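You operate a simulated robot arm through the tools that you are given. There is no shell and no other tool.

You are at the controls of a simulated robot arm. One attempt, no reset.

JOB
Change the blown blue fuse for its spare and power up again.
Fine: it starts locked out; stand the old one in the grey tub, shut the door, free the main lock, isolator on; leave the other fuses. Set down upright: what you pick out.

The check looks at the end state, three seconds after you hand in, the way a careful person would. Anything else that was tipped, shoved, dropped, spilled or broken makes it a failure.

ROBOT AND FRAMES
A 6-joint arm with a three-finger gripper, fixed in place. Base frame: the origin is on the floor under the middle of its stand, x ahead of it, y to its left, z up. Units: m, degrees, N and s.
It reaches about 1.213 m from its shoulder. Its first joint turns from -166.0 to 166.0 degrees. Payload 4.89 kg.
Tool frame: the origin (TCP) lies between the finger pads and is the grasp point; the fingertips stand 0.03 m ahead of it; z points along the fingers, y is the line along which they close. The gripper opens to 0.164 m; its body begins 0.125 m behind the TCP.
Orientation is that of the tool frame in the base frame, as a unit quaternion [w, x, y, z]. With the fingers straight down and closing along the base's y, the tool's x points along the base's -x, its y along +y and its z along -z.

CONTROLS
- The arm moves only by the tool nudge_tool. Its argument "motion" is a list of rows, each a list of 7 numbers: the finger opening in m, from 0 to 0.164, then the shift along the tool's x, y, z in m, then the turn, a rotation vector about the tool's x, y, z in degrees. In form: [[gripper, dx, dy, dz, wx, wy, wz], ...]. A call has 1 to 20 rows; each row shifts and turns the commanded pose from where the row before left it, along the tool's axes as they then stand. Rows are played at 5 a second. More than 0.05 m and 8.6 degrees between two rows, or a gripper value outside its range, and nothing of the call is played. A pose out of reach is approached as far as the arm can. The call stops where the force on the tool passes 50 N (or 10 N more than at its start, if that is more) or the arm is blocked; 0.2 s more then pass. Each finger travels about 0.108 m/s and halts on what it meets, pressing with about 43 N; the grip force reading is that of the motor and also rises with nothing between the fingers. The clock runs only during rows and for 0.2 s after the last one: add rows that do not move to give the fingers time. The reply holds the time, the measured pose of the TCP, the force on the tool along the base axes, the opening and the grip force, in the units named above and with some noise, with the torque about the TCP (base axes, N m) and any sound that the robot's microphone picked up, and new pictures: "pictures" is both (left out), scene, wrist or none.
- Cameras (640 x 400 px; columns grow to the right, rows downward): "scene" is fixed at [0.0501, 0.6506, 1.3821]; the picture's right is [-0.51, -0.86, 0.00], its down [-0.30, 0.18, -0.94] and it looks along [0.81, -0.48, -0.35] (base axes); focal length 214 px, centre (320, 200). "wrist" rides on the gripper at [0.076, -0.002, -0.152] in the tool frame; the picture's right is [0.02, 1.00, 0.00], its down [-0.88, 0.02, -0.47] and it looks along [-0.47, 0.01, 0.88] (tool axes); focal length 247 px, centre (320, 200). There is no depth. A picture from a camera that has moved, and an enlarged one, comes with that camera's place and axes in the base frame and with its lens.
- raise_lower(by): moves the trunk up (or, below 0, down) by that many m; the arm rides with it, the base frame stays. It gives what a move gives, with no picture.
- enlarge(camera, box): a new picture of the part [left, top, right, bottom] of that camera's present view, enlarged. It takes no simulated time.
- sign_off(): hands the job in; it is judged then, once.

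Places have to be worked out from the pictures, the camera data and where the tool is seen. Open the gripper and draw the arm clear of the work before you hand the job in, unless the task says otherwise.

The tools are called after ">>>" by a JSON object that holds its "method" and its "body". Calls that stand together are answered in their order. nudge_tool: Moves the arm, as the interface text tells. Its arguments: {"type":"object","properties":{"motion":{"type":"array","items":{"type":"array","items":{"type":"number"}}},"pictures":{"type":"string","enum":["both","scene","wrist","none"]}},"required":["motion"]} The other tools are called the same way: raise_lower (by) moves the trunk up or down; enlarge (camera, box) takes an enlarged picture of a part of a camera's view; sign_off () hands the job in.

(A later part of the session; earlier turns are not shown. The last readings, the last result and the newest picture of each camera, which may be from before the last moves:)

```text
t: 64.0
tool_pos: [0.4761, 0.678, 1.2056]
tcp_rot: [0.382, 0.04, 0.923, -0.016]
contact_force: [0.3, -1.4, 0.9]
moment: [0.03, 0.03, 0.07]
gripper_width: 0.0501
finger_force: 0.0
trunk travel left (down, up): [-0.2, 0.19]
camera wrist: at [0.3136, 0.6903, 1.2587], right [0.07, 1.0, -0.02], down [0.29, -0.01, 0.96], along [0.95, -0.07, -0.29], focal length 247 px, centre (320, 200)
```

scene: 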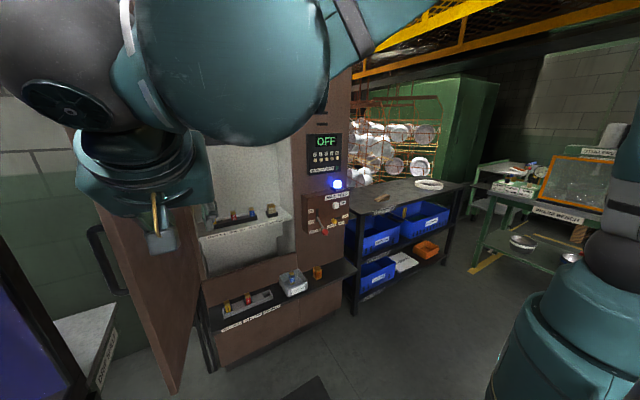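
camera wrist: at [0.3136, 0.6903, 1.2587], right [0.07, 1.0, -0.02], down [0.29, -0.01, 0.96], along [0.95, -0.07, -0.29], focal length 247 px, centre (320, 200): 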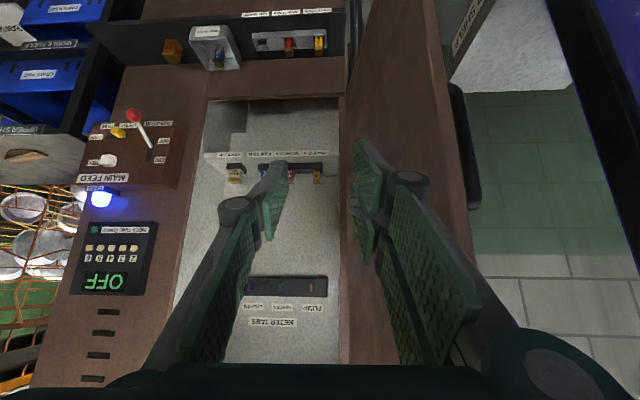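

At 45° lean the arm follows normally. I'll zoom into the wrist view to see the door's edge thickness, handle and what's behind it.

>>> {"method": "enlarge", "body": {"camera": "wrist", "box": [340, 0, 640, 380]}}

>>> {"method": "enlarge", "body": {"camera": "wrist", "box": [400, 60, 520, 300]}}

>>> {"method": "enlarge", "body": {"camera": "scene", "box": [0, 180, 200, 400]}}

```text
1.05 times, centred on (490, 190) of wrist (not enlarged: the box is as wide or as high as the picture)
camera zoom: at [0.3136, 0.6903, 1.2587], right [0.07, 1.0, -0.02], down [0.29, -0.01, 0.96], along [0.95, -0.07, -0.29], focal length 260 px, centre (141, 210)
```

zoom: 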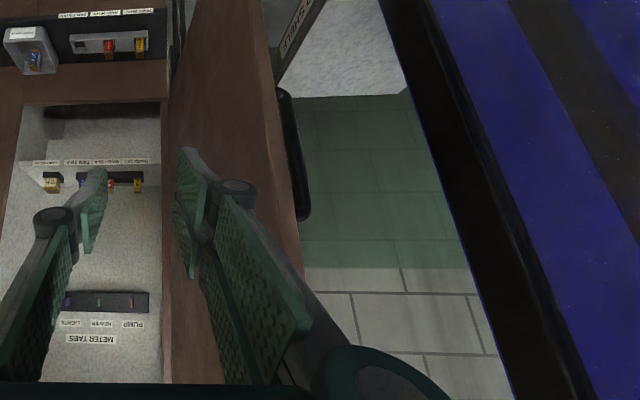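

```text
1.67 times, centred on (460, 180) of wrist
camera zoom: at [0.3136, 0.6903, 1.2587], right [0.07, 1.0, -0.02], down [0.29, -0.01, 0.96], along [0.95, -0.07, -0.29], focal length 412 px, centre (87, 233)
```

zoom: 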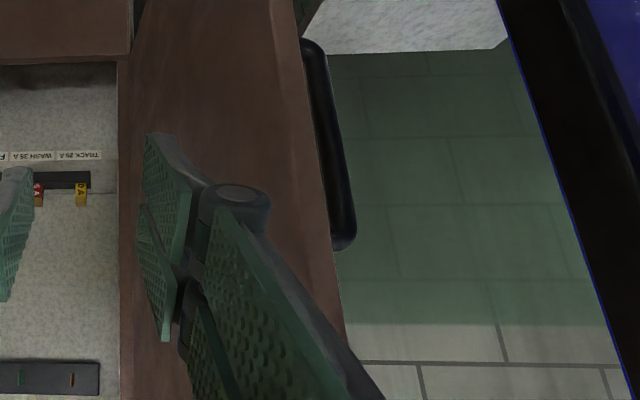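

```text
1.82 times, centred on (100, 290) of scene
camera zoom: at [0.0501, 0.6506, 1.3821], right [-0.51, -0.86, 0.0], down [-0.3, 0.18, -0.94], along [0.81, -0.48, -0.35], focal length 390 px, centre (720, 36)
```

zoom: 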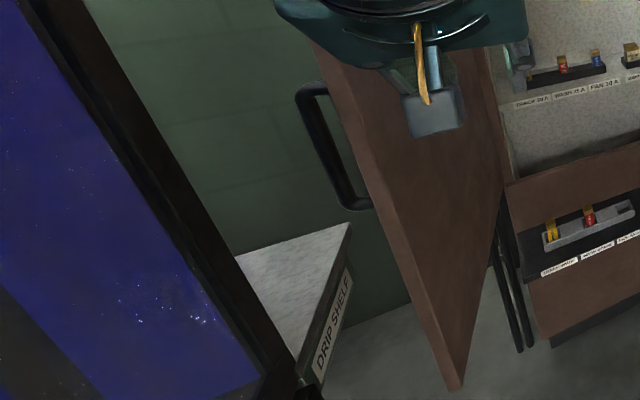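

There's a dark-framed blue screen close to the door's outer side (post near (0.50, 0.90)). I'll use a tall zoom box to look further left past the picture edge and judge its extent.

>>> {"method": "enlarge", "body": {"camera": "scene", "box": [0, 0, 10, 400]}}

>>> {"method": "enlarge", "body": {"camera": "wrist", "box": [630, 0, 640, 400]}}

```text
1.00 times, centred on (5, 200) of scene (not enlarged: the box is as wide or as high as the picture)
camera zoom: at [0.0501, 0.6506, 1.3821], right [-0.51, -0.86, 0.0], down [-0.3, 0.18, -0.94], along [0.81, -0.48, -0.35], focal length 214 px, centre (635, 200)
```

zoom: 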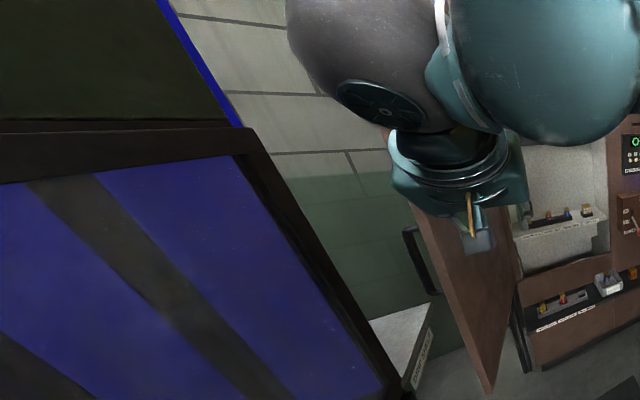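

```text
1.00 times, centred on (635, 200) of wrist (not enlarged: the box is as wide or as high as the picture)
camera zoom: at [0.3136, 0.6903, 1.2587], right [0.07, 1.0, -0.02], down [0.29, -0.01, 0.96], along [0.95, -0.07, -0.29], focal length 247 px, centre (5, 200)
```

zoom: 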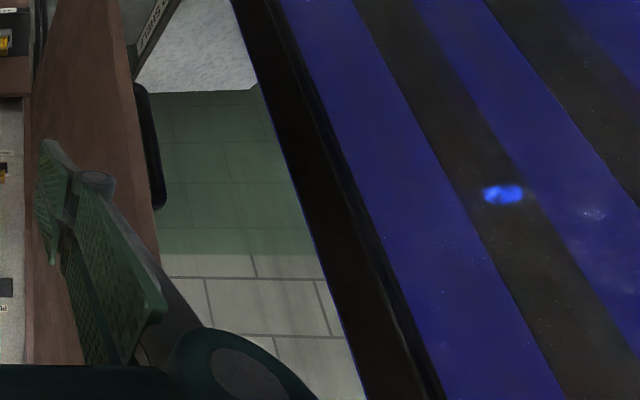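

The screen is a tall partition along y≈0.91 for x<0.50, so I must keep the wrist at smaller y. I'll yaw the tool about +20° (pointing slightly toward +y) and open the fingers to 85 mm, ready to straddle the door's free edge at about (0.55, 0.80).

>>> {"method": "nudge_tool", "body": {"motion": [[0.085, 0, 0, 0, -4.73, -0.13, -4.7], [0.085, 0, 0, 0, -4.73, -0.13, -4.7], [0.085, 0, 0, 0, -4.73, -0.13, -4.7], [0.085, 0, 0, 0, 0, 0, 0], [0.085, 0, 0, 0, 0, 0, 0]]}}

>>> {"method": "enlarge", "body": {"camera": "wrist", "box": [420, 0, 430, 400]}}

>>> {"method": "enlarge", "body": {"camera": "scene", "box": [100, 0, 110, 400]}}

```text
t: 65.2
tool_pos: [0.4745, 0.6774, 1.2049]
tcp_rot: [0.383, -0.122, 0.914, 0.051]
contact_force: [0.2, 0.1, 0.5]
moment: [0.03, 0.03, 0.04]
gripper_width: 0.0848
finger_force: 0.1
trunk travel left (down, up): [-0.2, 0.19]
camera wrist: at [0.3177, 0.6335, 1.257], right [-0.28, 0.96, -0.02], down [0.27, 0.09, 0.96], along [0.92, 0.26, -0.28], focal length 247 px, centre (320, 200)
```

scene: 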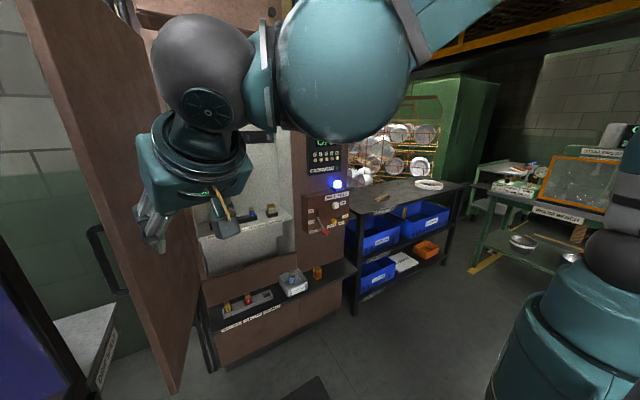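
wrist: 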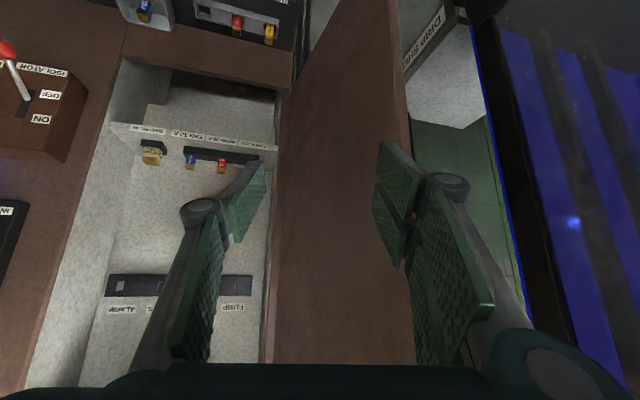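

```text
1.00 times, centred on (425, 200) of wrist (not enlarged: the box is as wide or as high as the picture)
camera zoom: at [0.3177, 0.6335, 1.257], right [-0.28, 0.96, -0.02], down [0.27, 0.09, 0.96], along [0.92, 0.26, -0.28], focal length 247 px, centre (215, 200)
```

zoom: 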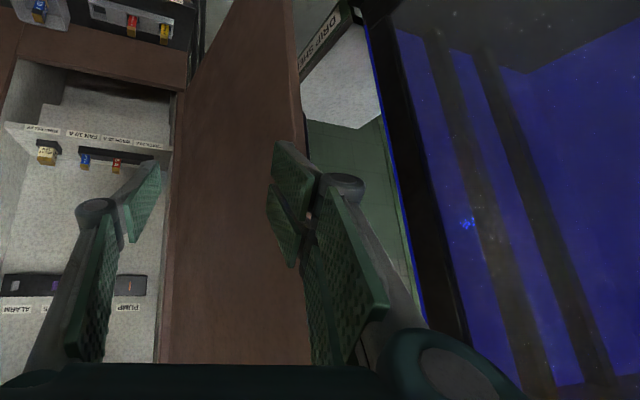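

```text
1.00 times, centred on (105, 200) of scene (not enlarged: the box is as wide or as high as the picture)
camera zoom: at [0.0501, 0.6506, 1.3821], right [-0.51, -0.86, 0.0], down [-0.3, 0.18, -0.94], along [0.81, -0.48, -0.35], focal length 214 px, centre (535, 200)
```

zoom: 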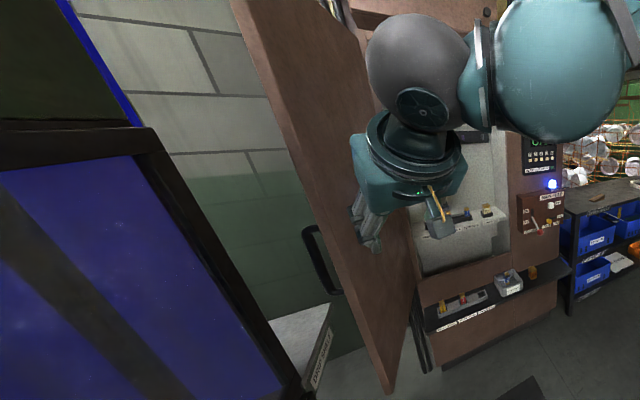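

Let me zoom on the door's free edge in the wrist view to pin down its position and thickness.

>>> {"method": "enlarge", "body": {"camera": "wrist", "box": [360, 0, 460, 130]}}

>>> {"method": "enlarge", "body": {"camera": "wrist", "box": [350, 240, 450, 370]}}

>>> {"method": "enlarge", "body": {"camera": "scene", "box": [60, 180, 260, 320]}}

```text
3.08 times, centred on (410, 65) of wrist
camera zoom: at [0.3177, 0.6335, 1.257], right [-0.28, 0.96, -0.02], down [0.27, 0.09, 0.96], along [0.92, 0.26, -0.28], focal length 760 px, centre (43, 615)
```

zoom: 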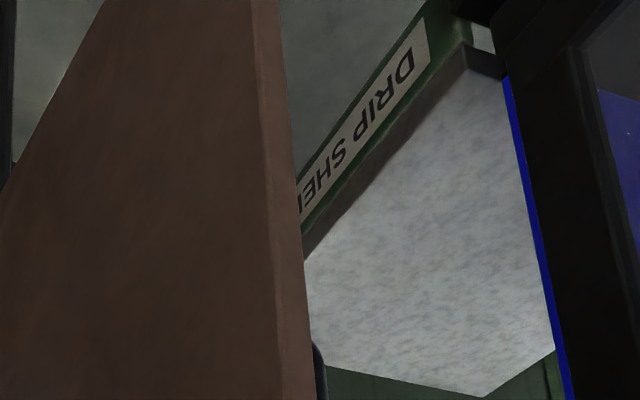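

```text
3.08 times, centred on (400, 305) of wrist
camera zoom: at [0.3177, 0.6335, 1.257], right [-0.28, 0.96, -0.02], down [0.27, 0.09, 0.96], along [0.92, 0.26, -0.28], focal length 760 px, centre (74, -123)
```

zoom: 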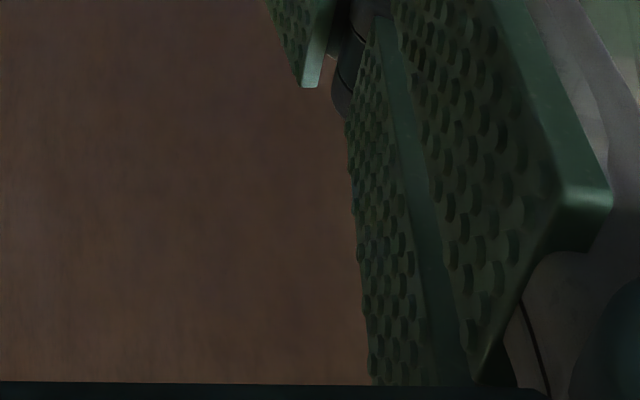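

```text
2.86 times, centred on (160, 250) of scene
camera zoom: at [0.0501, 0.6506, 1.3821], right [-0.51, -0.86, 0.0], down [-0.3, 0.18, -0.94], along [0.81, -0.48, -0.35], focal length 613 px, centre (777, 57)
```

zoom: 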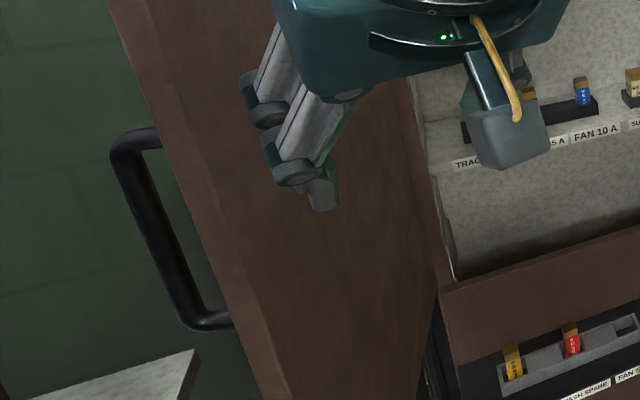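

The free edge is at about (0.54, 0.80), roughly 2 cm thick, with the outside handle spanning z 1.03–1.18. I'll go to a pre-straddle pose at (0.473, 0.78, 1.30), above the handle.

>>> {"method": "nudge_tool", "body": {"motion": [[0.085, -0.0221, 0.0243, -0.0118, 0, 0, 0], [0.085, -0.0221, 0.0243, -0.0118, 0, 0, 0], [0.085, -0.0221, 0.0243, -0.0118, 0, 0, 0], [0.085, -0.0221, 0.0243, -0.0118, 0, 0, 0], [0.085, 0, 0, 0, 0, 0, 0]]}}

>>> {"method": "enlarge", "body": {"camera": "scene", "box": [50, 0, 60, 400]}}

>>> {"method": "enlarge", "body": {"camera": "wrist", "box": [220, 60, 480, 260]}}

```text
t: 66.4
tool_pos: [0.4773, 0.7801, 1.3001]
tcp_rot: [0.382, -0.121, 0.915, 0.051]
contact_force: [-0.1, -0.8, -0.8]
moment: [-0.02, -0.05, -0.06]
gripper_width: 0.0852
finger_force: 0.0
trunk travel left (down, up): [-0.2, 0.19]
camera wrist: at [0.3196, 0.7361, 1.3534], right [-0.27, 0.96, -0.02], down [0.27, 0.09, 0.96], along [0.92, 0.26, -0.28], focal length 247 px, centre (320, 200)
```

scene: 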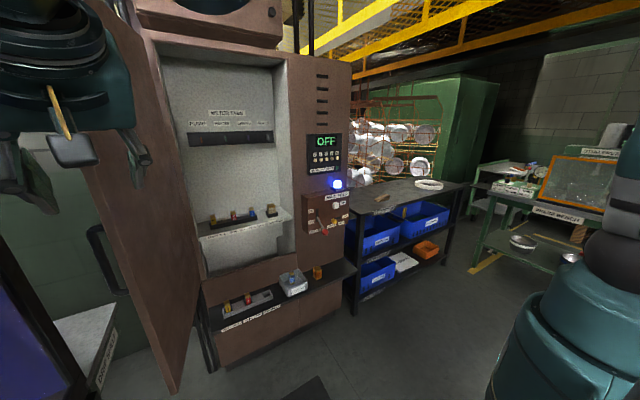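
wrist: 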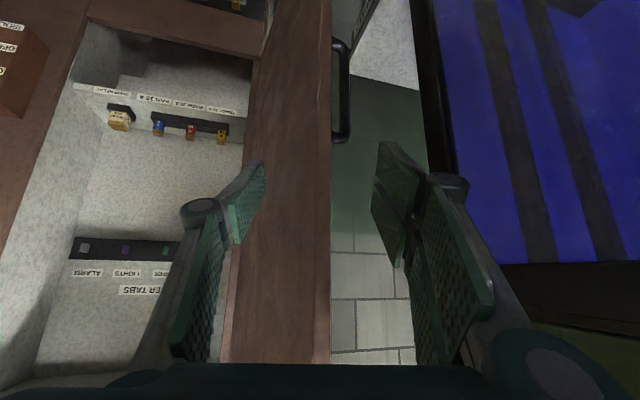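

```text
1.00 times, centred on (55, 200) of scene (not enlarged: the box is as wide or as high as the picture)
camera zoom: at [0.0501, 0.6506, 1.3821], right [-0.51, -0.86, 0.0], down [-0.3, 0.18, -0.94], along [0.81, -0.48, -0.35], focal length 214 px, centre (585, 200)
```

zoom: 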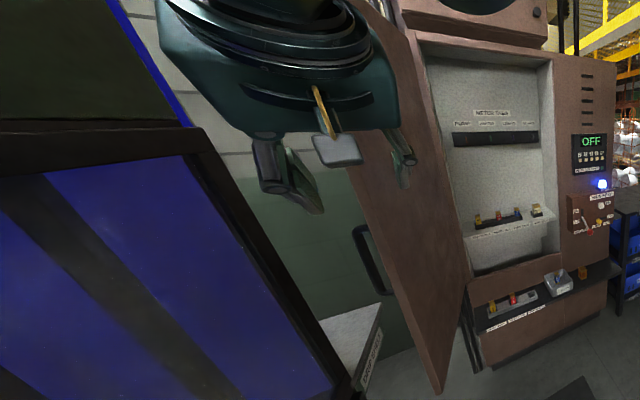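

```text
2.00 times, centred on (350, 160) of wrist
camera zoom: at [0.3196, 0.7361, 1.3534], right [-0.27, 0.96, -0.02], down [0.27, 0.09, 0.96], along [0.92, 0.26, -0.28], focal length 494 px, centre (260, 280)
```

zoom: 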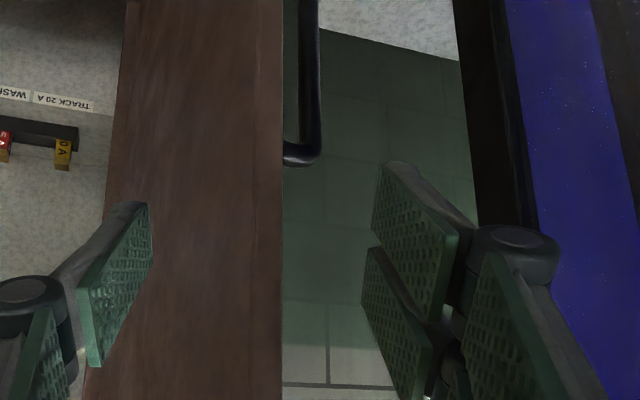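

The fingers straddle the free edge nicely in view. Advancing 7 cm along the finger direction so the edge sits between thumb and the two outer fingers.

>>> {"method": "nudge_tool", "body": {"motion": [[0.085, -0.0163, 0, 0.0165, 0, 0, 0], [0.085, -0.0163, 0, 0.0165, 0, 0, 0], [0.085, -0.0163, 0, 0.0165, 0, 0, 0], [0.085, 0, 0, 0, 0, 0, 0]]}}

>>> {"method": "enlarge", "body": {"camera": "scene", "box": [50, 0, 60, 400]}}

>>> {"method": "enlarge", "body": {"camera": "wrist", "box": [200, 60, 480, 270]}}

```text
t: 67.4
tool_pos: [0.5454, 0.7975, 1.3]
tcp_rot: [0.383, -0.121, 0.914, 0.051]
contact_force: [0.8, 0.8, -0.2]
moment: [-0.03, 0.0, -0.04]
gripper_width: 0.085
finger_force: 0.1
trunk travel left (down, up): [-0.2, 0.19]
camera wrist: at [0.3881, 0.7539, 1.3523], right [-0.27, 0.96, -0.02], down [0.27, 0.09, 0.96], along [0.92, 0.26, -0.28], focal length 247 px, centre (320, 200)
```

scene: 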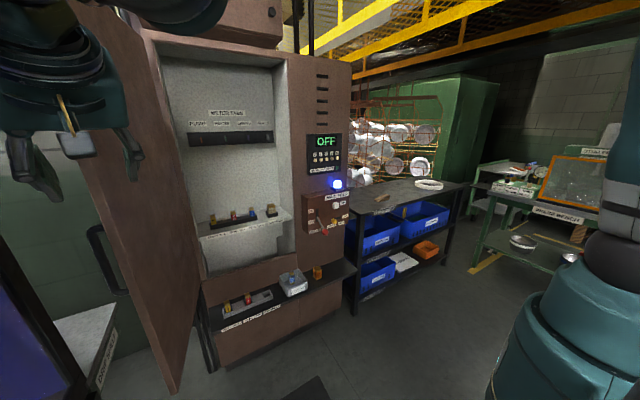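
wrist: 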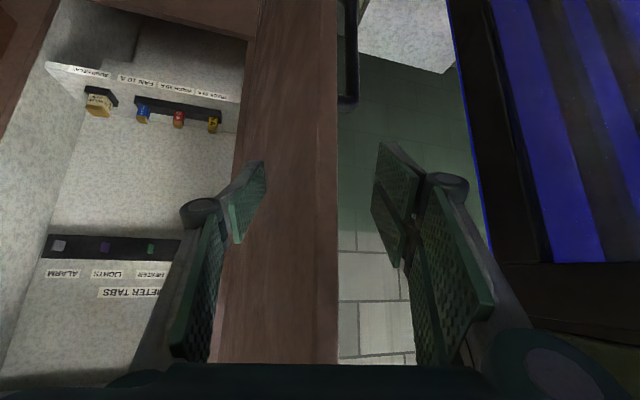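

```text
1.00 times, centred on (55, 200) of scene (not enlarged: the box is as wide or as high as the picture)
camera zoom: at [0.0501, 0.6506, 1.3821], right [-0.51, -0.86, 0.0], down [-0.3, 0.18, -0.94], along [0.81, -0.48, -0.35], focal length 214 px, centre (585, 200)
```

zoom: 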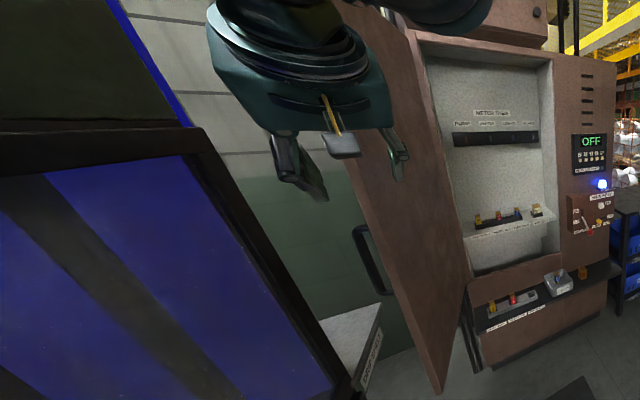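

```text
1.90 times, centred on (340, 165) of wrist
camera zoom: at [0.3881, 0.7539, 1.3523], right [-0.27, 0.96, -0.02], down [0.27, 0.09, 0.96], along [0.92, 0.26, -0.28], focal length 470 px, centre (282, 267)
```

zoom: 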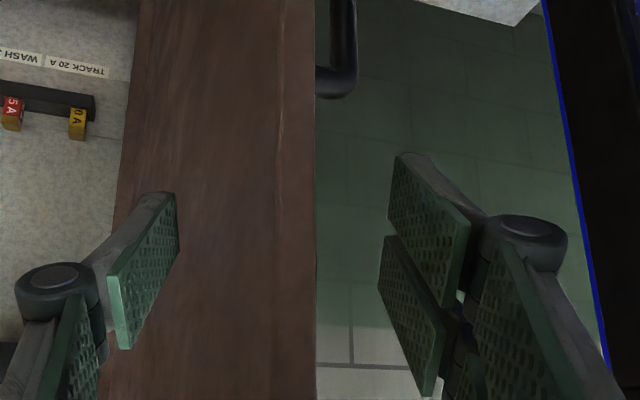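

The edge is between thumb and outer fingers with clearance both sides. Now I'll draw the door along its arc (hinge about (0.97, 0.715), radius 0.435), from 103° toward 88°, slowly.

>>> {"method": "nudge_tool", "body": {"motion": [[0.085, -0.0055, -0.015, 0.0058, 0, 0, 0], [0.085, -0.0055, -0.015, 0.0058, 0, 0, 0], [0.085, 0.0059, -0.0177, -0.0057, 0, 0, 0], [0.085, 0.0059, -0.0177, -0.0057, 0, 0, 0], [0.085, 0.0059, -0.0177, -0.0057, 0, 0, 0], [0.085, 0.0039, -0.0169, -0.0036, 0, 0, 0], [0.085, 0.0039, -0.0169, -0.0036, 0, 0, 0], [0.085, 0.0039, -0.0169, -0.0036, 0, 0, 0], [0.085, 0, 0, 0, 0, 0, 0]]}}

>>> {"method": "enlarge", "body": {"camera": "scene", "box": [50, 0, 60, 400]}}

```text
t: 69.4
tool_pos: [0.5562, 0.662, 1.2994]
tcp_rot: [0.382, -0.121, 0.915, 0.05]
contact_force: [-1.0, 0.1, -0.4]
moment: [0.03, -0.05, 0.0]
gripper_width: 0.0851
finger_force: 0.2
trunk travel left (down, up): [-0.2, 0.19]
camera wrist: at [0.3998, 0.6181, 1.3515], right [-0.28, 0.96, -0.02], down [0.27, 0.09, 0.96], along [0.92, 0.26, -0.28], focal length 247 px, centre (320, 200)
```

scene: 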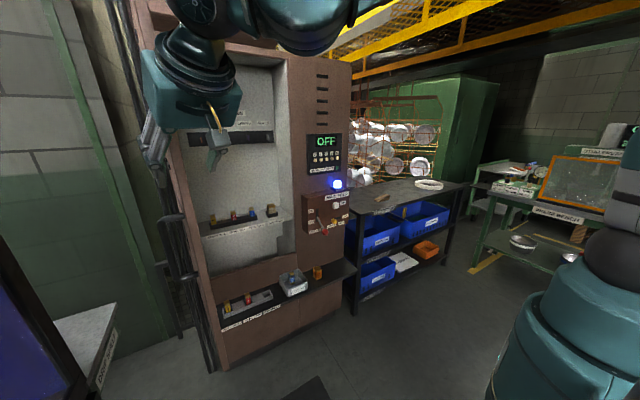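
wrist: 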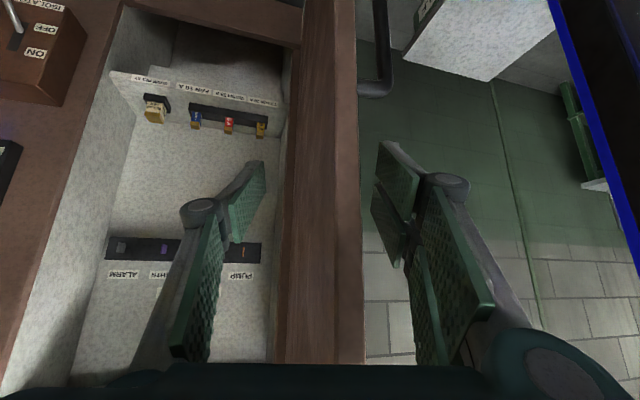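

```text
1.00 times, centred on (55, 200) of scene (not enlarged: the box is as wide or as high as the picture)
camera zoom: at [0.0501, 0.6506, 1.3821], right [-0.51, -0.86, 0.0], down [-0.3, 0.18, -0.94], along [0.81, -0.48, -0.35], focal length 214 px, centre (585, 200)
```

zoom: 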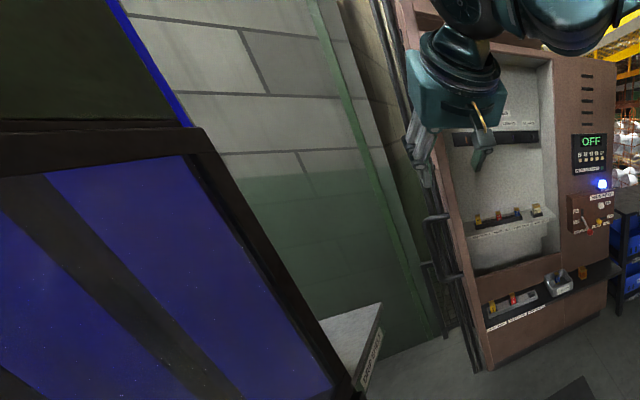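

The door swings freely (now edge-on to the scene camera). Continuing the arc to about 60°.

>>> {"method": "nudge_tool", "body": {"motion": [[0.085, 0.0018, -0.0177, -0.0016, 0, 0, 0], [0.085, 0.0018, -0.0177, -0.0016, 0, 0, 0], [0.085, 0.0018, -0.0177, -0.0016, 0, 0, 0], [0.085, 0.001, -0.0176, -0.0006, 0, 0, 0], [0.085, 0.001, -0.0176, -0.0006, 0, 0, 0], [0.085, 0.001, -0.0176, -0.0006, 0, 0, 0], [0.085, -0.0007, -0.0177, 0.001, 0, 0, 0], [0.085, -0.0007, -0.0177, 0.001, 0, 0, 0], [0.085, -0.0007, -0.0177, 0.001, 0, 0, 0], [0.085, -0.0021, -0.0173, 0.0024, 0, 0, 0], [0.085, -0.0021, -0.0173, 0.0024, 0, 0, 0], [0.085, -0.0021, -0.0173, 0.0024, 0, 0, 0], [0.085, 0, 0, 0, 0, 0, 0]]}}

```text
t: 72.2
tool_pos: [0.6127, 0.4593, 1.2971]
tcp_rot: [0.382, -0.121, 0.915, 0.051]
contact_force: [-1.0, -0.4, -0.5]
moment: [-0.04, -0.02, 0.0]
gripper_width: 0.0853
finger_force: 0.1
trunk travel left (down, up): [-0.2, 0.19]
camera wrist: at [0.4556, 0.4149, 1.3487], right [-0.27, 0.96, -0.02], down [0.27, 0.09, 0.96], along [0.92, 0.26, -0.28], focal length 247 px, centre (320, 200)
```

scene: 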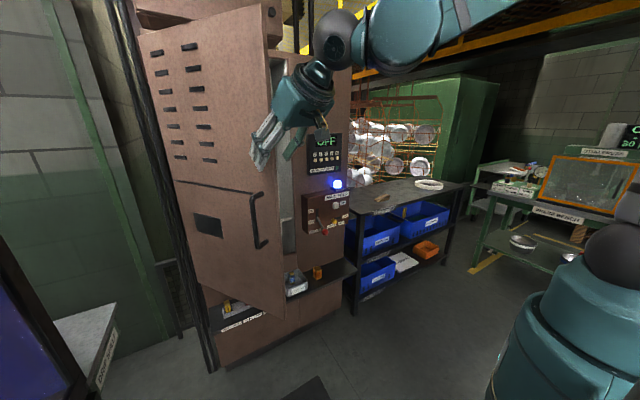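
wrist: 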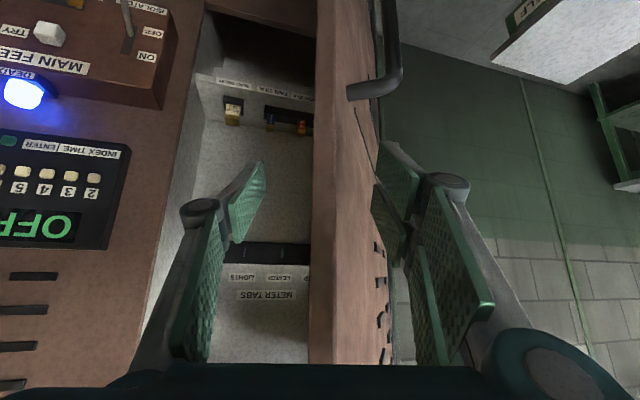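

The door is at roughly 56° with its outside now facing the robot. I'll withdraw the fingers, close them, and swing round to the outer side to push.

>>> {"method": "nudge_tool", "body": {"motion": [[0.085, 0.0233, 0, -0.0236, 0, 0, 0], [0.085, 0.0233, 0, -0.0236, 0, 0, 0], [0.085, 0.0233, 0, -0.0236, 0, 0, 0], [0.04, -0.0042, 0.0343, 0.0037, 0, 0, 0], [0.0, -0.0042, 0.0343, 0.0037, 0, 0, 0], [0.0, -0.0042, 0.0343, 0.0037, 0, 0, 0], [0.0, -0.0042, 0.0343, 0.0037, 0, 0, 0], [0.0, 0, 0, 0, 0, 0, 0], [0.0, 0, 0, 0, 0, 0, 0]]}}

```text
t: 74.2
tool_pos: [0.5026, 0.5727, 1.3006]
tcp_rot: [0.383, -0.121, 0.915, 0.05]
contact_force: [-0.3, 0.2, -0.6]
moment: [-0.04, -0.02, -0.07]
gripper_width: 0.0
finger_force: 42.7
trunk travel left (down, up): [-0.2, 0.19]
camera wrist: at [0.3456, 0.5289, 1.3523], right [-0.27, 0.96, -0.02], down [0.27, 0.09, 0.96], along [0.92, 0.26, -0.28], focal length 247 px, centre (320, 200)
```

scene: 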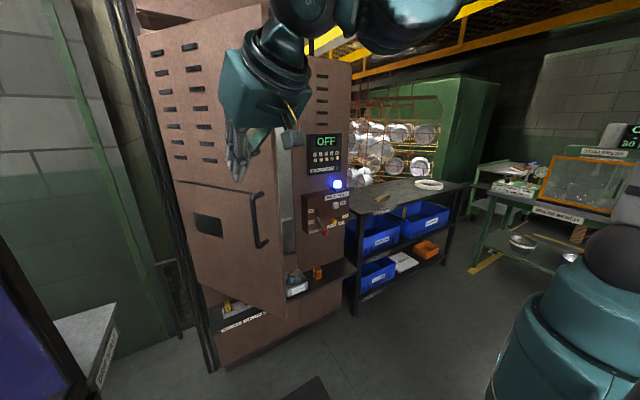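
wrist: 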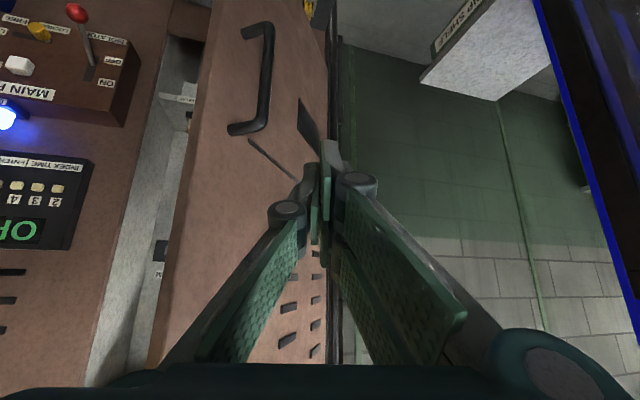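

Positioned outside the door. Now pushing it along its arc with the closed fingertips, from 56° to about 35°.

>>> {"method": "nudge_tool", "body": {"motion": [[0.0, -0.0134, -0.0154, 0.0138, 0, 0, 0], [0.0, -0.0134, -0.0154, 0.0138, 0, 0, 0], [0.0, -0.0134, -0.0154, 0.0138, 0, 0, 0], [0.0, -0.0134, -0.0154, 0.0138, 0, 0, 0], [0.0, -0.0134, -0.0154, 0.0138, 0, 0, 0], [0.0, -0.0053, -0.0227, 0.0057, 0, 0, 0], [0.0, -0.0053, -0.0227, 0.0057, 0, 0, 0], [0.0, -0.0053, -0.0227, 0.0057, 0, 0, 0], [0.0, -0.0073, -0.0186, 0.0076, 0, 0, 0], [0.0, -0.0073, -0.0186, 0.0076, 0, 0, 0], [0.0, -0.0073, -0.0186, 0.0076, 0, 0, 0], [0.0, 0, 0, 0, 0, 0, 0]]}}

```text
t: 76.8
tool_pos: [0.7019, 0.4155, 1.2956]
tcp_rot: [0.383, -0.122, 0.914, 0.051]
contact_force: [-0.3, -0.7, -0.4]
moment: [0.04, 0.02, 0.04]
gripper_width: 0.0
finger_force: 42.5
trunk travel left (down, up): [-0.2, 0.19]
camera wrist: at [0.5449, 0.3721, 1.3477], right [-0.27, 0.96, -0.02], down [0.27, 0.09, 0.96], along [0.92, 0.26, -0.28], focal length 247 px, centre (320, 200)
```

scene: 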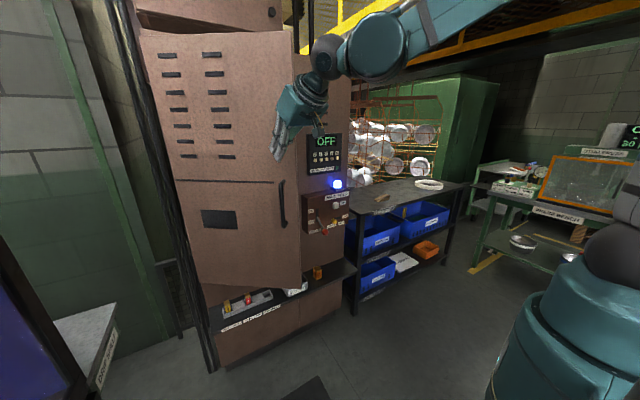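
wrist: 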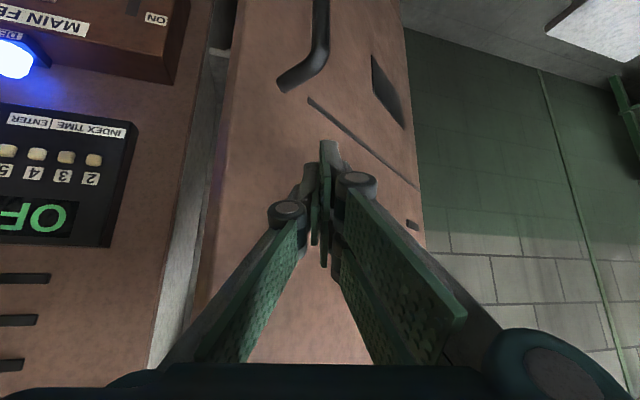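

Door nearly there (about 28°). Continuing to push to about 5°.

>>> {"method": "nudge_tool", "body": {"motion": [[0.0, -0.0102, -0.0151, 0.0105, 0, 0, 0], [0.0, -0.0102, -0.0151, 0.0105, 0, 0, 0], [0.0, -0.0102, -0.0151, 0.0105, 0, 0, 0], [0.0, -0.0114, -0.0141, 0.0117, 0, 0, 0], [0.0, -0.0114, -0.0141, 0.0117, 0, 0, 0], [0.0, -0.0114, -0.0141, 0.0117, 0, 0, 0], [0.0, -0.0098, -0.0082, 0.01, 0, 0, 0], [0.0, -0.0098, -0.0082, 0.01, 0, 0, 0], [0.0, -0.0098, -0.0082, 0.01, 0, 0, 0], [0.0, -0.0098, -0.0082, 0.01, 0, 0, 0], [0.0, 0, 0, 0, 0, 0, 0]]}}

```text
t: 79.2
tool_pos: [0.8769, 0.3386, 1.2955]
tcp_rot: [0.383, -0.121, 0.915, 0.05]
contact_force: [-0.1, 0.0, 0.3]
moment: [0.01, -0.01, 0.01]
gripper_width: 0.0001
finger_force: 43.6
trunk travel left (down, up): [-0.2, 0.19]
camera wrist: at [0.7189, 0.2949, 1.3476], right [-0.27, 0.96, -0.02], down [0.27, 0.09, 0.96], along [0.92, 0.26, -0.28], focal length 247 px, centre (320, 200)
```

scene: 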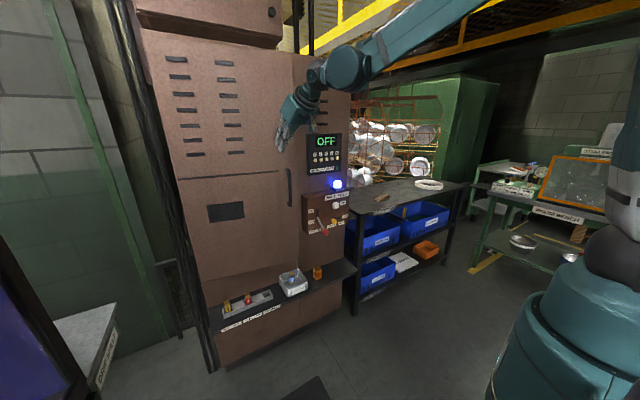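
wrist: 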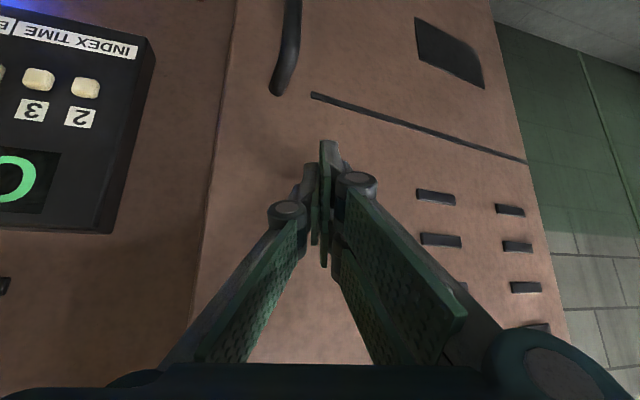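

The door looks almost flush. Zooming to check for a remaining gap before a final gentle push.

>>> {"method": "enlarge", "body": {"camera": "scene", "box": [240, 40, 340, 290]}}

>>> {"method": "enlarge", "body": {"camera": "wrist", "box": [140, 0, 340, 200]}}

```text
1.60 times, centred on (290, 165) of scene
camera zoom: at [0.0501, 0.6506, 1.3821], right [-0.51, -0.86, 0.0], down [-0.3, 0.18, -0.94], along [0.81, -0.48, -0.35], focal length 343 px, centre (368, 256)
```

zoom: 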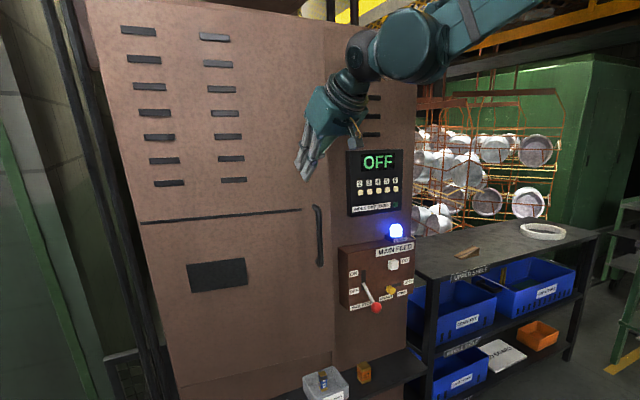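

```text
2.00 times, centred on (240, 100) of wrist
camera zoom: at [0.7189, 0.2949, 1.3476], right [-0.27, 0.96, -0.02], down [0.27, 0.09, 0.96], along [0.92, 0.26, -0.28], focal length 494 px, centre (480, 400)
```

zoom: 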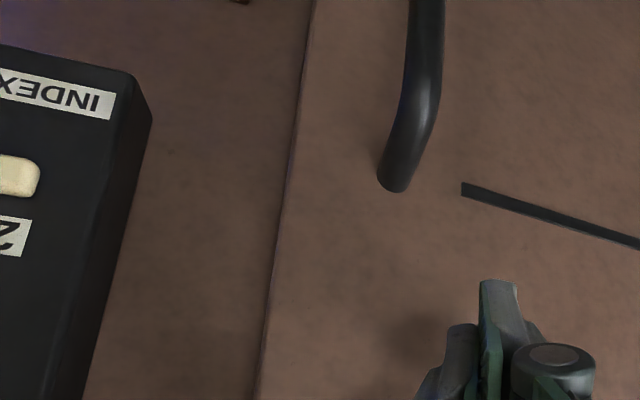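

Looks flush. A gentle final push straight in, watching the force, to be sure it's fully shut.

>>> {"method": "nudge_tool", "body": {"motion": [[0.0, -0.0067, -0.0027, 0.0068, 0, 0, 0], [0.0, -0.0067, -0.0027, 0.0068, 0, 0, 0], [0.0, -0.0067, -0.0027, 0.0068, 0, 0, 0], [0.0, 0, 0, 0, 0, 0, 0]], "pictures": "none"}}

```text
t: 80.2
tool_pos: [0.907, 0.3388, 1.2968]
tcp_rot: [0.383, -0.121, 0.914, 0.052]
contact_force: [-0.1, 0.3, 0.6]
moment: [0.0, 0.02, -0.02]
gripper_width: 0.0
finger_force: 43.0
trunk travel left (down, up): [-0.2, 0.19]
```

No resistance yet at x 0.907; continuing in 5 mm steps.

>>> {"method": "nudge_tool", "body": {"motion": [[0.0, -0.0034, -0.0014, 0.0034, 0, 0, 0], [0.0, -0.0034, -0.0014, 0.0034, 0, 0, 0], [0.0, -0.0034, -0.0014, 0.0034, 0, 0, 0], [0.0, 0, 0, 0, 0, 0, 0]], "pictures": "wrist"}}

```text
t: 81.2
tool_pos: [0.9217, 0.3385, 1.2965]
tcp_rot: [0.383, -0.121, 0.914, 0.051]
contact_force: [-0.8, 0.5, 0.3]
moment: [0.0, 0.0, 0.01]
gripper_width: 0.0
finger_force: 42.8
trunk travel left (down, up): [-0.2, 0.19]
camera wrist: at [0.7639, 0.2944, 1.3479], right [-0.27, 0.96, -0.02], down [0.27, 0.09, 0.96], along [0.92, 0.26, -0.28], focal length 247 px, centre (320, 200)
```

wrist: 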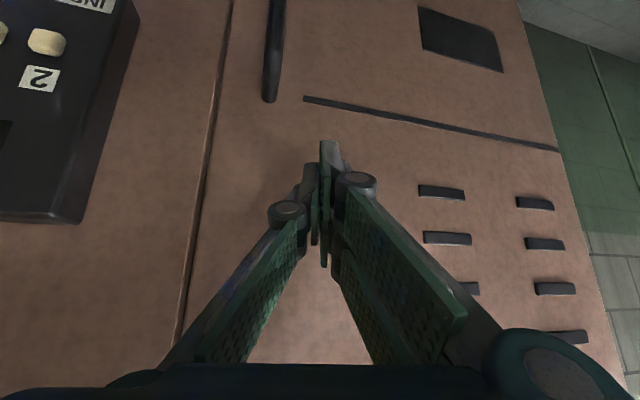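

Still no force; the door face may be deeper than estimated. Continuing in small steps.

>>> {"method": "nudge_tool", "body": {"motion": [[0.0, -0.0034, -0.0014, 0.0034, 0, 0, 0], [0.0, -0.0034, -0.0014, 0.0034, 0, 0, 0], [0.0, -0.0034, -0.0014, 0.0034, 0, 0, 0], [0.0, 0, 0, 0, 0, 0, 0]], "pictures": "wrist"}}

>>> {"method": "enlarge", "body": {"camera": "scene", "box": [250, 40, 350, 200]}}

>>> {"method": "enlarge", "body": {"camera": "wrist", "box": [140, 80, 380, 280]}}

```text
t: 82.2
tool_pos: [0.9357, 0.3379, 1.2962]
tcp_rot: [0.383, -0.121, 0.915, 0.05]
contact_force: [0.0, -0.4, 0.5]
moment: [-0.01, 0.04, 0.01]
gripper_width: 0.0
finger_force: 43.0
trunk travel left (down, up): [-0.2, 0.19]
camera wrist: at [0.7788, 0.2942, 1.3481], right [-0.27, 0.96, -0.02], down [0.27, 0.09, 0.96], along [0.92, 0.26, -0.28], focal length 247 px, centre (320, 200)
```

wrist: 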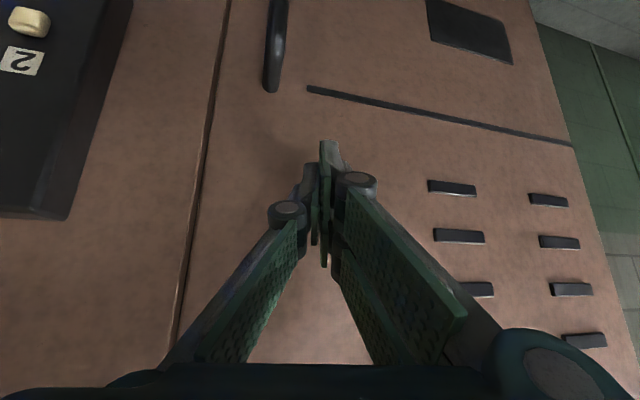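

```text
2.50 times, centred on (300, 120) of scene
camera zoom: at [0.0501, 0.6506, 1.3821], right [-0.51, -0.86, 0.0], down [-0.3, 0.18, -0.94], along [0.81, -0.48, -0.35], focal length 536 px, centre (370, 400)
```

zoom: 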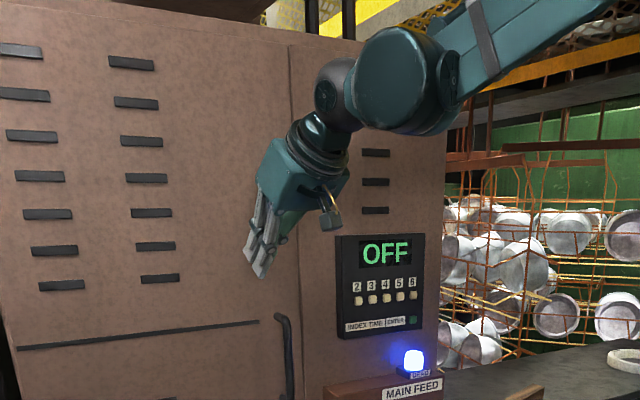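

```text
2.00 times, centred on (260, 180) of wrist
camera zoom: at [0.7788, 0.2942, 1.3481], right [-0.27, 0.96, -0.02], down [0.27, 0.09, 0.96], along [0.92, 0.26, -0.28], focal length 494 px, centre (440, 240)
```

zoom: 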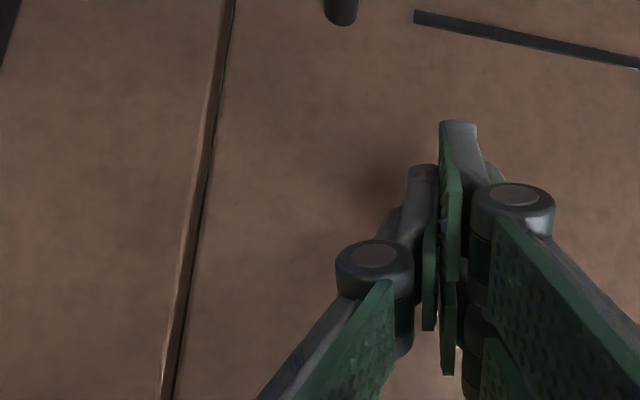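

No force yet, and a thin strip of the frame's side is visible beside the door. I'll inspect the door edges closely to see whether it's flush or recessed.

>>> {"method": "enlarge", "body": {"camera": "scene", "box": [180, 230, 310, 310]}}

>>> {"method": "enlarge", "body": {"camera": "scene", "box": [270, 150, 320, 270]}}

>>> {"method": "enlarge", "body": {"camera": "scene", "box": [120, 0, 310, 110]}}

>>> {"method": "enlarge", "body": {"camera": "wrist", "box": [150, 0, 290, 120]}}

```text
4.92 times, centred on (245, 270) of scene
camera zoom: at [0.0501, 0.6506, 1.3821], right [-0.51, -0.86, 0.0], down [-0.3, 0.18, -0.94], along [0.81, -0.48, -0.35], focal length 1056 px, centre (689, -145)
```

zoom: 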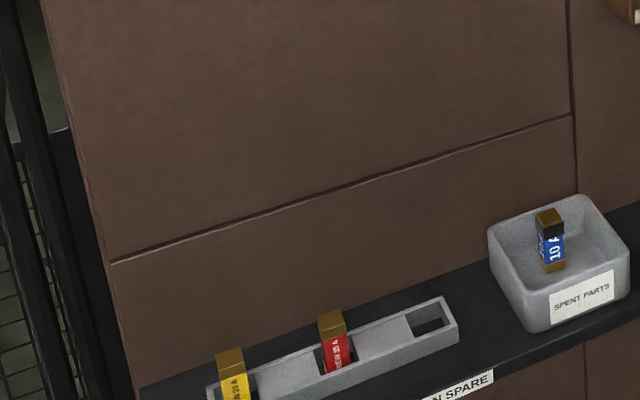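

```text
3.33 times, centred on (295, 210) of scene
camera zoom: at [0.0501, 0.6506, 1.3821], right [-0.51, -0.86, 0.0], down [-0.3, 0.18, -0.94], along [0.81, -0.48, -0.35], focal length 715 px, centre (403, 167)
```

zoom: 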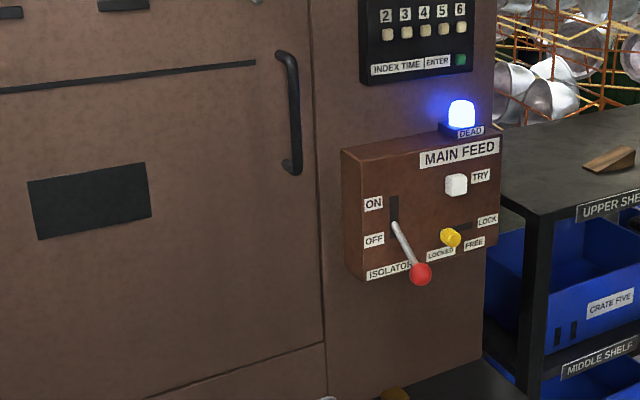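

```text
3.37 times, centred on (215, 55) of scene
camera zoom: at [0.0501, 0.6506, 1.3821], right [-0.51, -0.86, 0.0], down [-0.3, 0.18, -0.94], along [0.81, -0.48, -0.35], focal length 722 px, centre (674, 688)
```

zoom: 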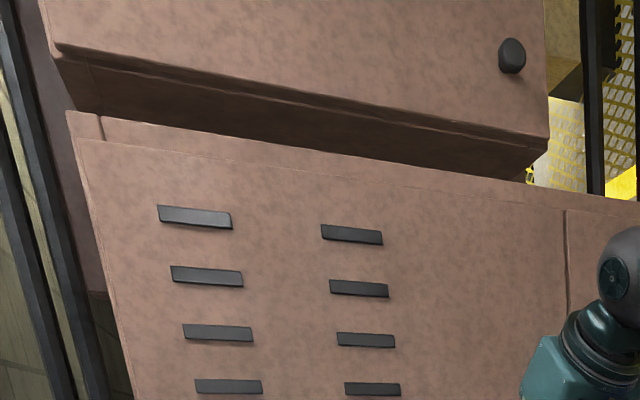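

```text
3.33 times, centred on (220, 60) of wrist
camera zoom: at [0.7788, 0.2942, 1.3481], right [-0.27, 0.96, -0.02], down [0.27, 0.09, 0.96], along [0.92, 0.26, -0.28], focal length 823 px, centre (653, 667)
```

zoom: 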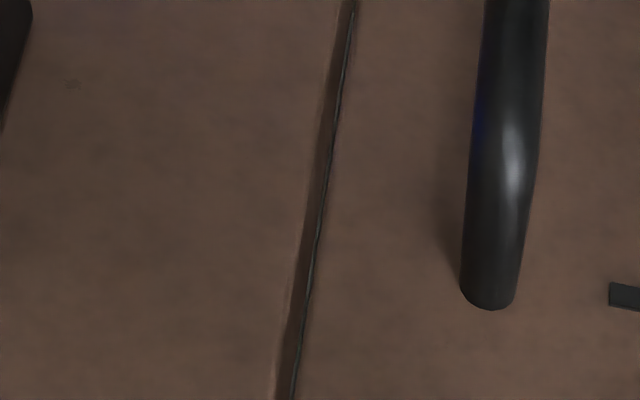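

The door looks flush on all sides. I'll advance a few more mm to feel a firm stop confirming it's fully shut.

>>> {"method": "nudge_tool", "body": {"motion": [[0.0, -0.0027, -0.0011, 0.0027, 0, 0, 0], [0.0, -0.0027, -0.0011, 0.0027, 0, 0, 0], [0.0, 0, 0, 0, 0, 0, 0]], "pictures": "none"}}

```text
t: 83.0
tool_pos: [0.9426, 0.3388, 1.2954]
tcp_rot: [0.383, -0.121, 0.915, 0.051]
contact_force: [-20.1, -1.7, -5.3]
moment: [0.02, 0.17, 0.16]
gripper_width: 0.0001
finger_force: 42.9
trunk travel left (down, up): [-0.2, 0.19]
```

Firm stop felt (20 N). Backing away from the door and checking that it stays shut.

>>> {"method": "nudge_tool", "body": {"motion": [[0.0, 0.0134, 0.0055, -0.0136, 0, 0, 0], [0.0, 0.0268, 0.0055, -0.0272, 0, 0, 0], [0.0, 0.0268, 0.0055, -0.0272, 0, 0, 0], [0.0, 0.0268, 0.0055, -0.0272, 0, 0, 0], [0.0, 0.0268, 0.0055, -0.0272, 0, 0, 0], [0.0, 0, 0, 0, 0, 0, 0]]}}

>>> {"method": "enlarge", "body": {"camera": "scene", "box": [270, 100, 320, 270]}}

>>> {"method": "enlarge", "body": {"camera": "wrist", "box": [150, 0, 290, 120]}}

```text
t: 84.4
tool_pos: [0.7675, 0.32, 1.2976]
tcp_rot: [0.383, -0.122, 0.914, 0.051]
contact_force: [-1.5, -0.5, -0.4]
moment: [0.07, -0.08, 0.05]
gripper_width: 0.0
finger_force: 42.9
trunk travel left (down, up): [-0.2, 0.19]
camera wrist: at [0.6117, 0.2761, 1.3497], right [-0.27, 0.96, -0.02], down [0.27, 0.09, 0.96], along [0.92, 0.26, -0.28], focal length 247 px, centre (320, 200)
```

scene: 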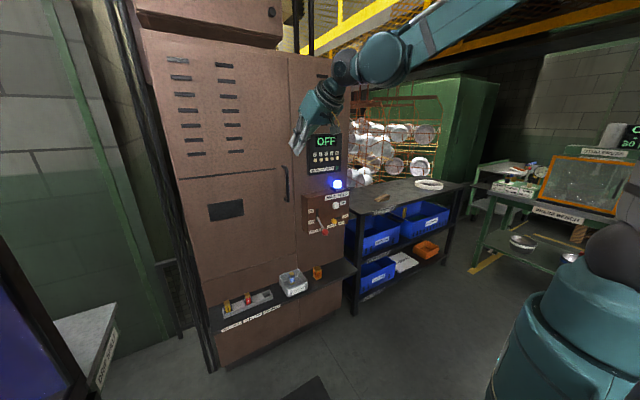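
wrist: 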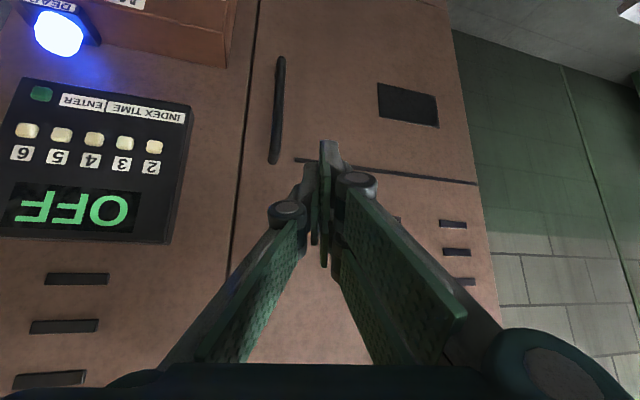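

```text
2.35 times, centred on (295, 185) of scene
camera zoom: at [0.0501, 0.6506, 1.3821], right [-0.51, -0.86, 0.0], down [-0.3, 0.18, -0.94], along [0.81, -0.48, -0.35], focal length 505 px, centre (379, 235)
```

zoom: 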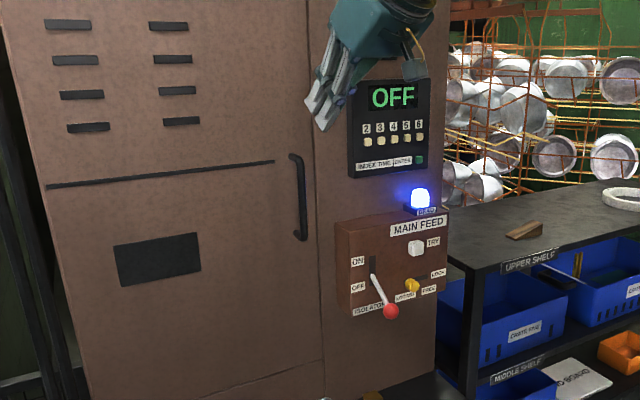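

```text
3.33 times, centred on (220, 60) of wrist
camera zoom: at [0.6117, 0.2761, 1.3497], right [-0.27, 0.96, -0.02], down [0.27, 0.09, 0.96], along [0.92, 0.26, -0.28], focal length 823 px, centre (653, 667)
```

zoom: 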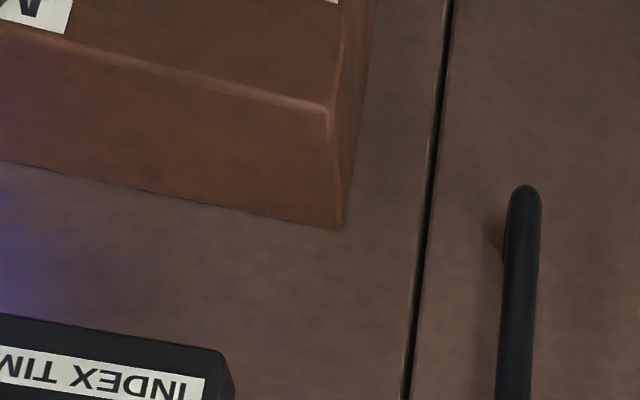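

Door shut and flush. Next the lock: yellow knob near (0.883, 0.070, 0.882), to slide toward -y. I'll straighten the yaw, move to a standoff in front of the panel, and lean the tool to 75° so it points into the panel.

>>> {"method": "nudge_tool", "body": {"motion": [[0.0, 0, 0, 0, 5.63, 0.16, 5.58], [0.0, 0, 0, 0, 5.63, 0.16, 5.58], [0.03, 0.0279, -0.0275, 0.0159, 0, 0, 0], [0.06, 0.0279, -0.0275, 0.0159, 0, 0, 0], [0.06, 0.0279, -0.0275, 0.0159, 0, 0, 0], [0.06, 0.0279, -0.0275, 0.0159, 0, 0, 0], [0.06, 0.0279, -0.0275, 0.0159, 0, 0, 0], [0.06, 0.0279, -0.0275, 0.0159, 0, 0, 0], [0.06, 0.0279, -0.0275, 0.0159, 0, 0, 0], [0.06, 0.0279, -0.0275, 0.0159, 0, 0, 0], [0.06, 0, 0, 0, 0, -7.5, 0], [0.06, 0, 0, 0, 0, -7.5, 0], [0.06, 0, 0, 0, 0, -7.5, 0], [0.06, 0, 0, 0, 0, -7.5, 0], [0.06, 0, 0, 0, 0, 0, 0]]}}

```text
t: 87.6
tool_pos: [0.7188, 0.1054, 1.1046]
tcp_rot: [0.608, 0.005, 0.794, -0.004]
contact_force: [0.9, -0.1, 0.6]
moment: [-0.05, -0.03, 0.0]
gripper_width: 0.0602
finger_force: 0.1
out of reach, approached as far as the arm can: row 13, 14
trunk travel left (down, up): [-0.2, 0.19]
camera wrist: at [0.5512, 0.1059, 1.0694], right [0.01, 1.0, -0.02], down [-0.23, 0.02, 0.97], along [0.97, 0.0, 0.23], focal length 247 px, centre (320, 200)
```

scene: 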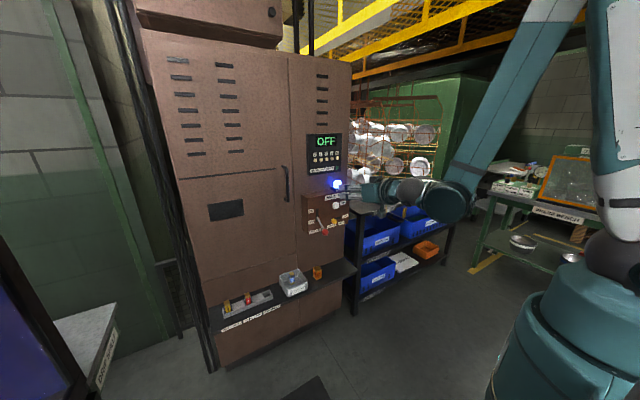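
wrist: 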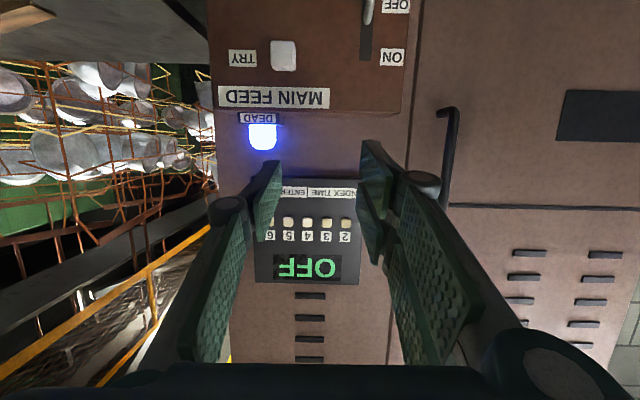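

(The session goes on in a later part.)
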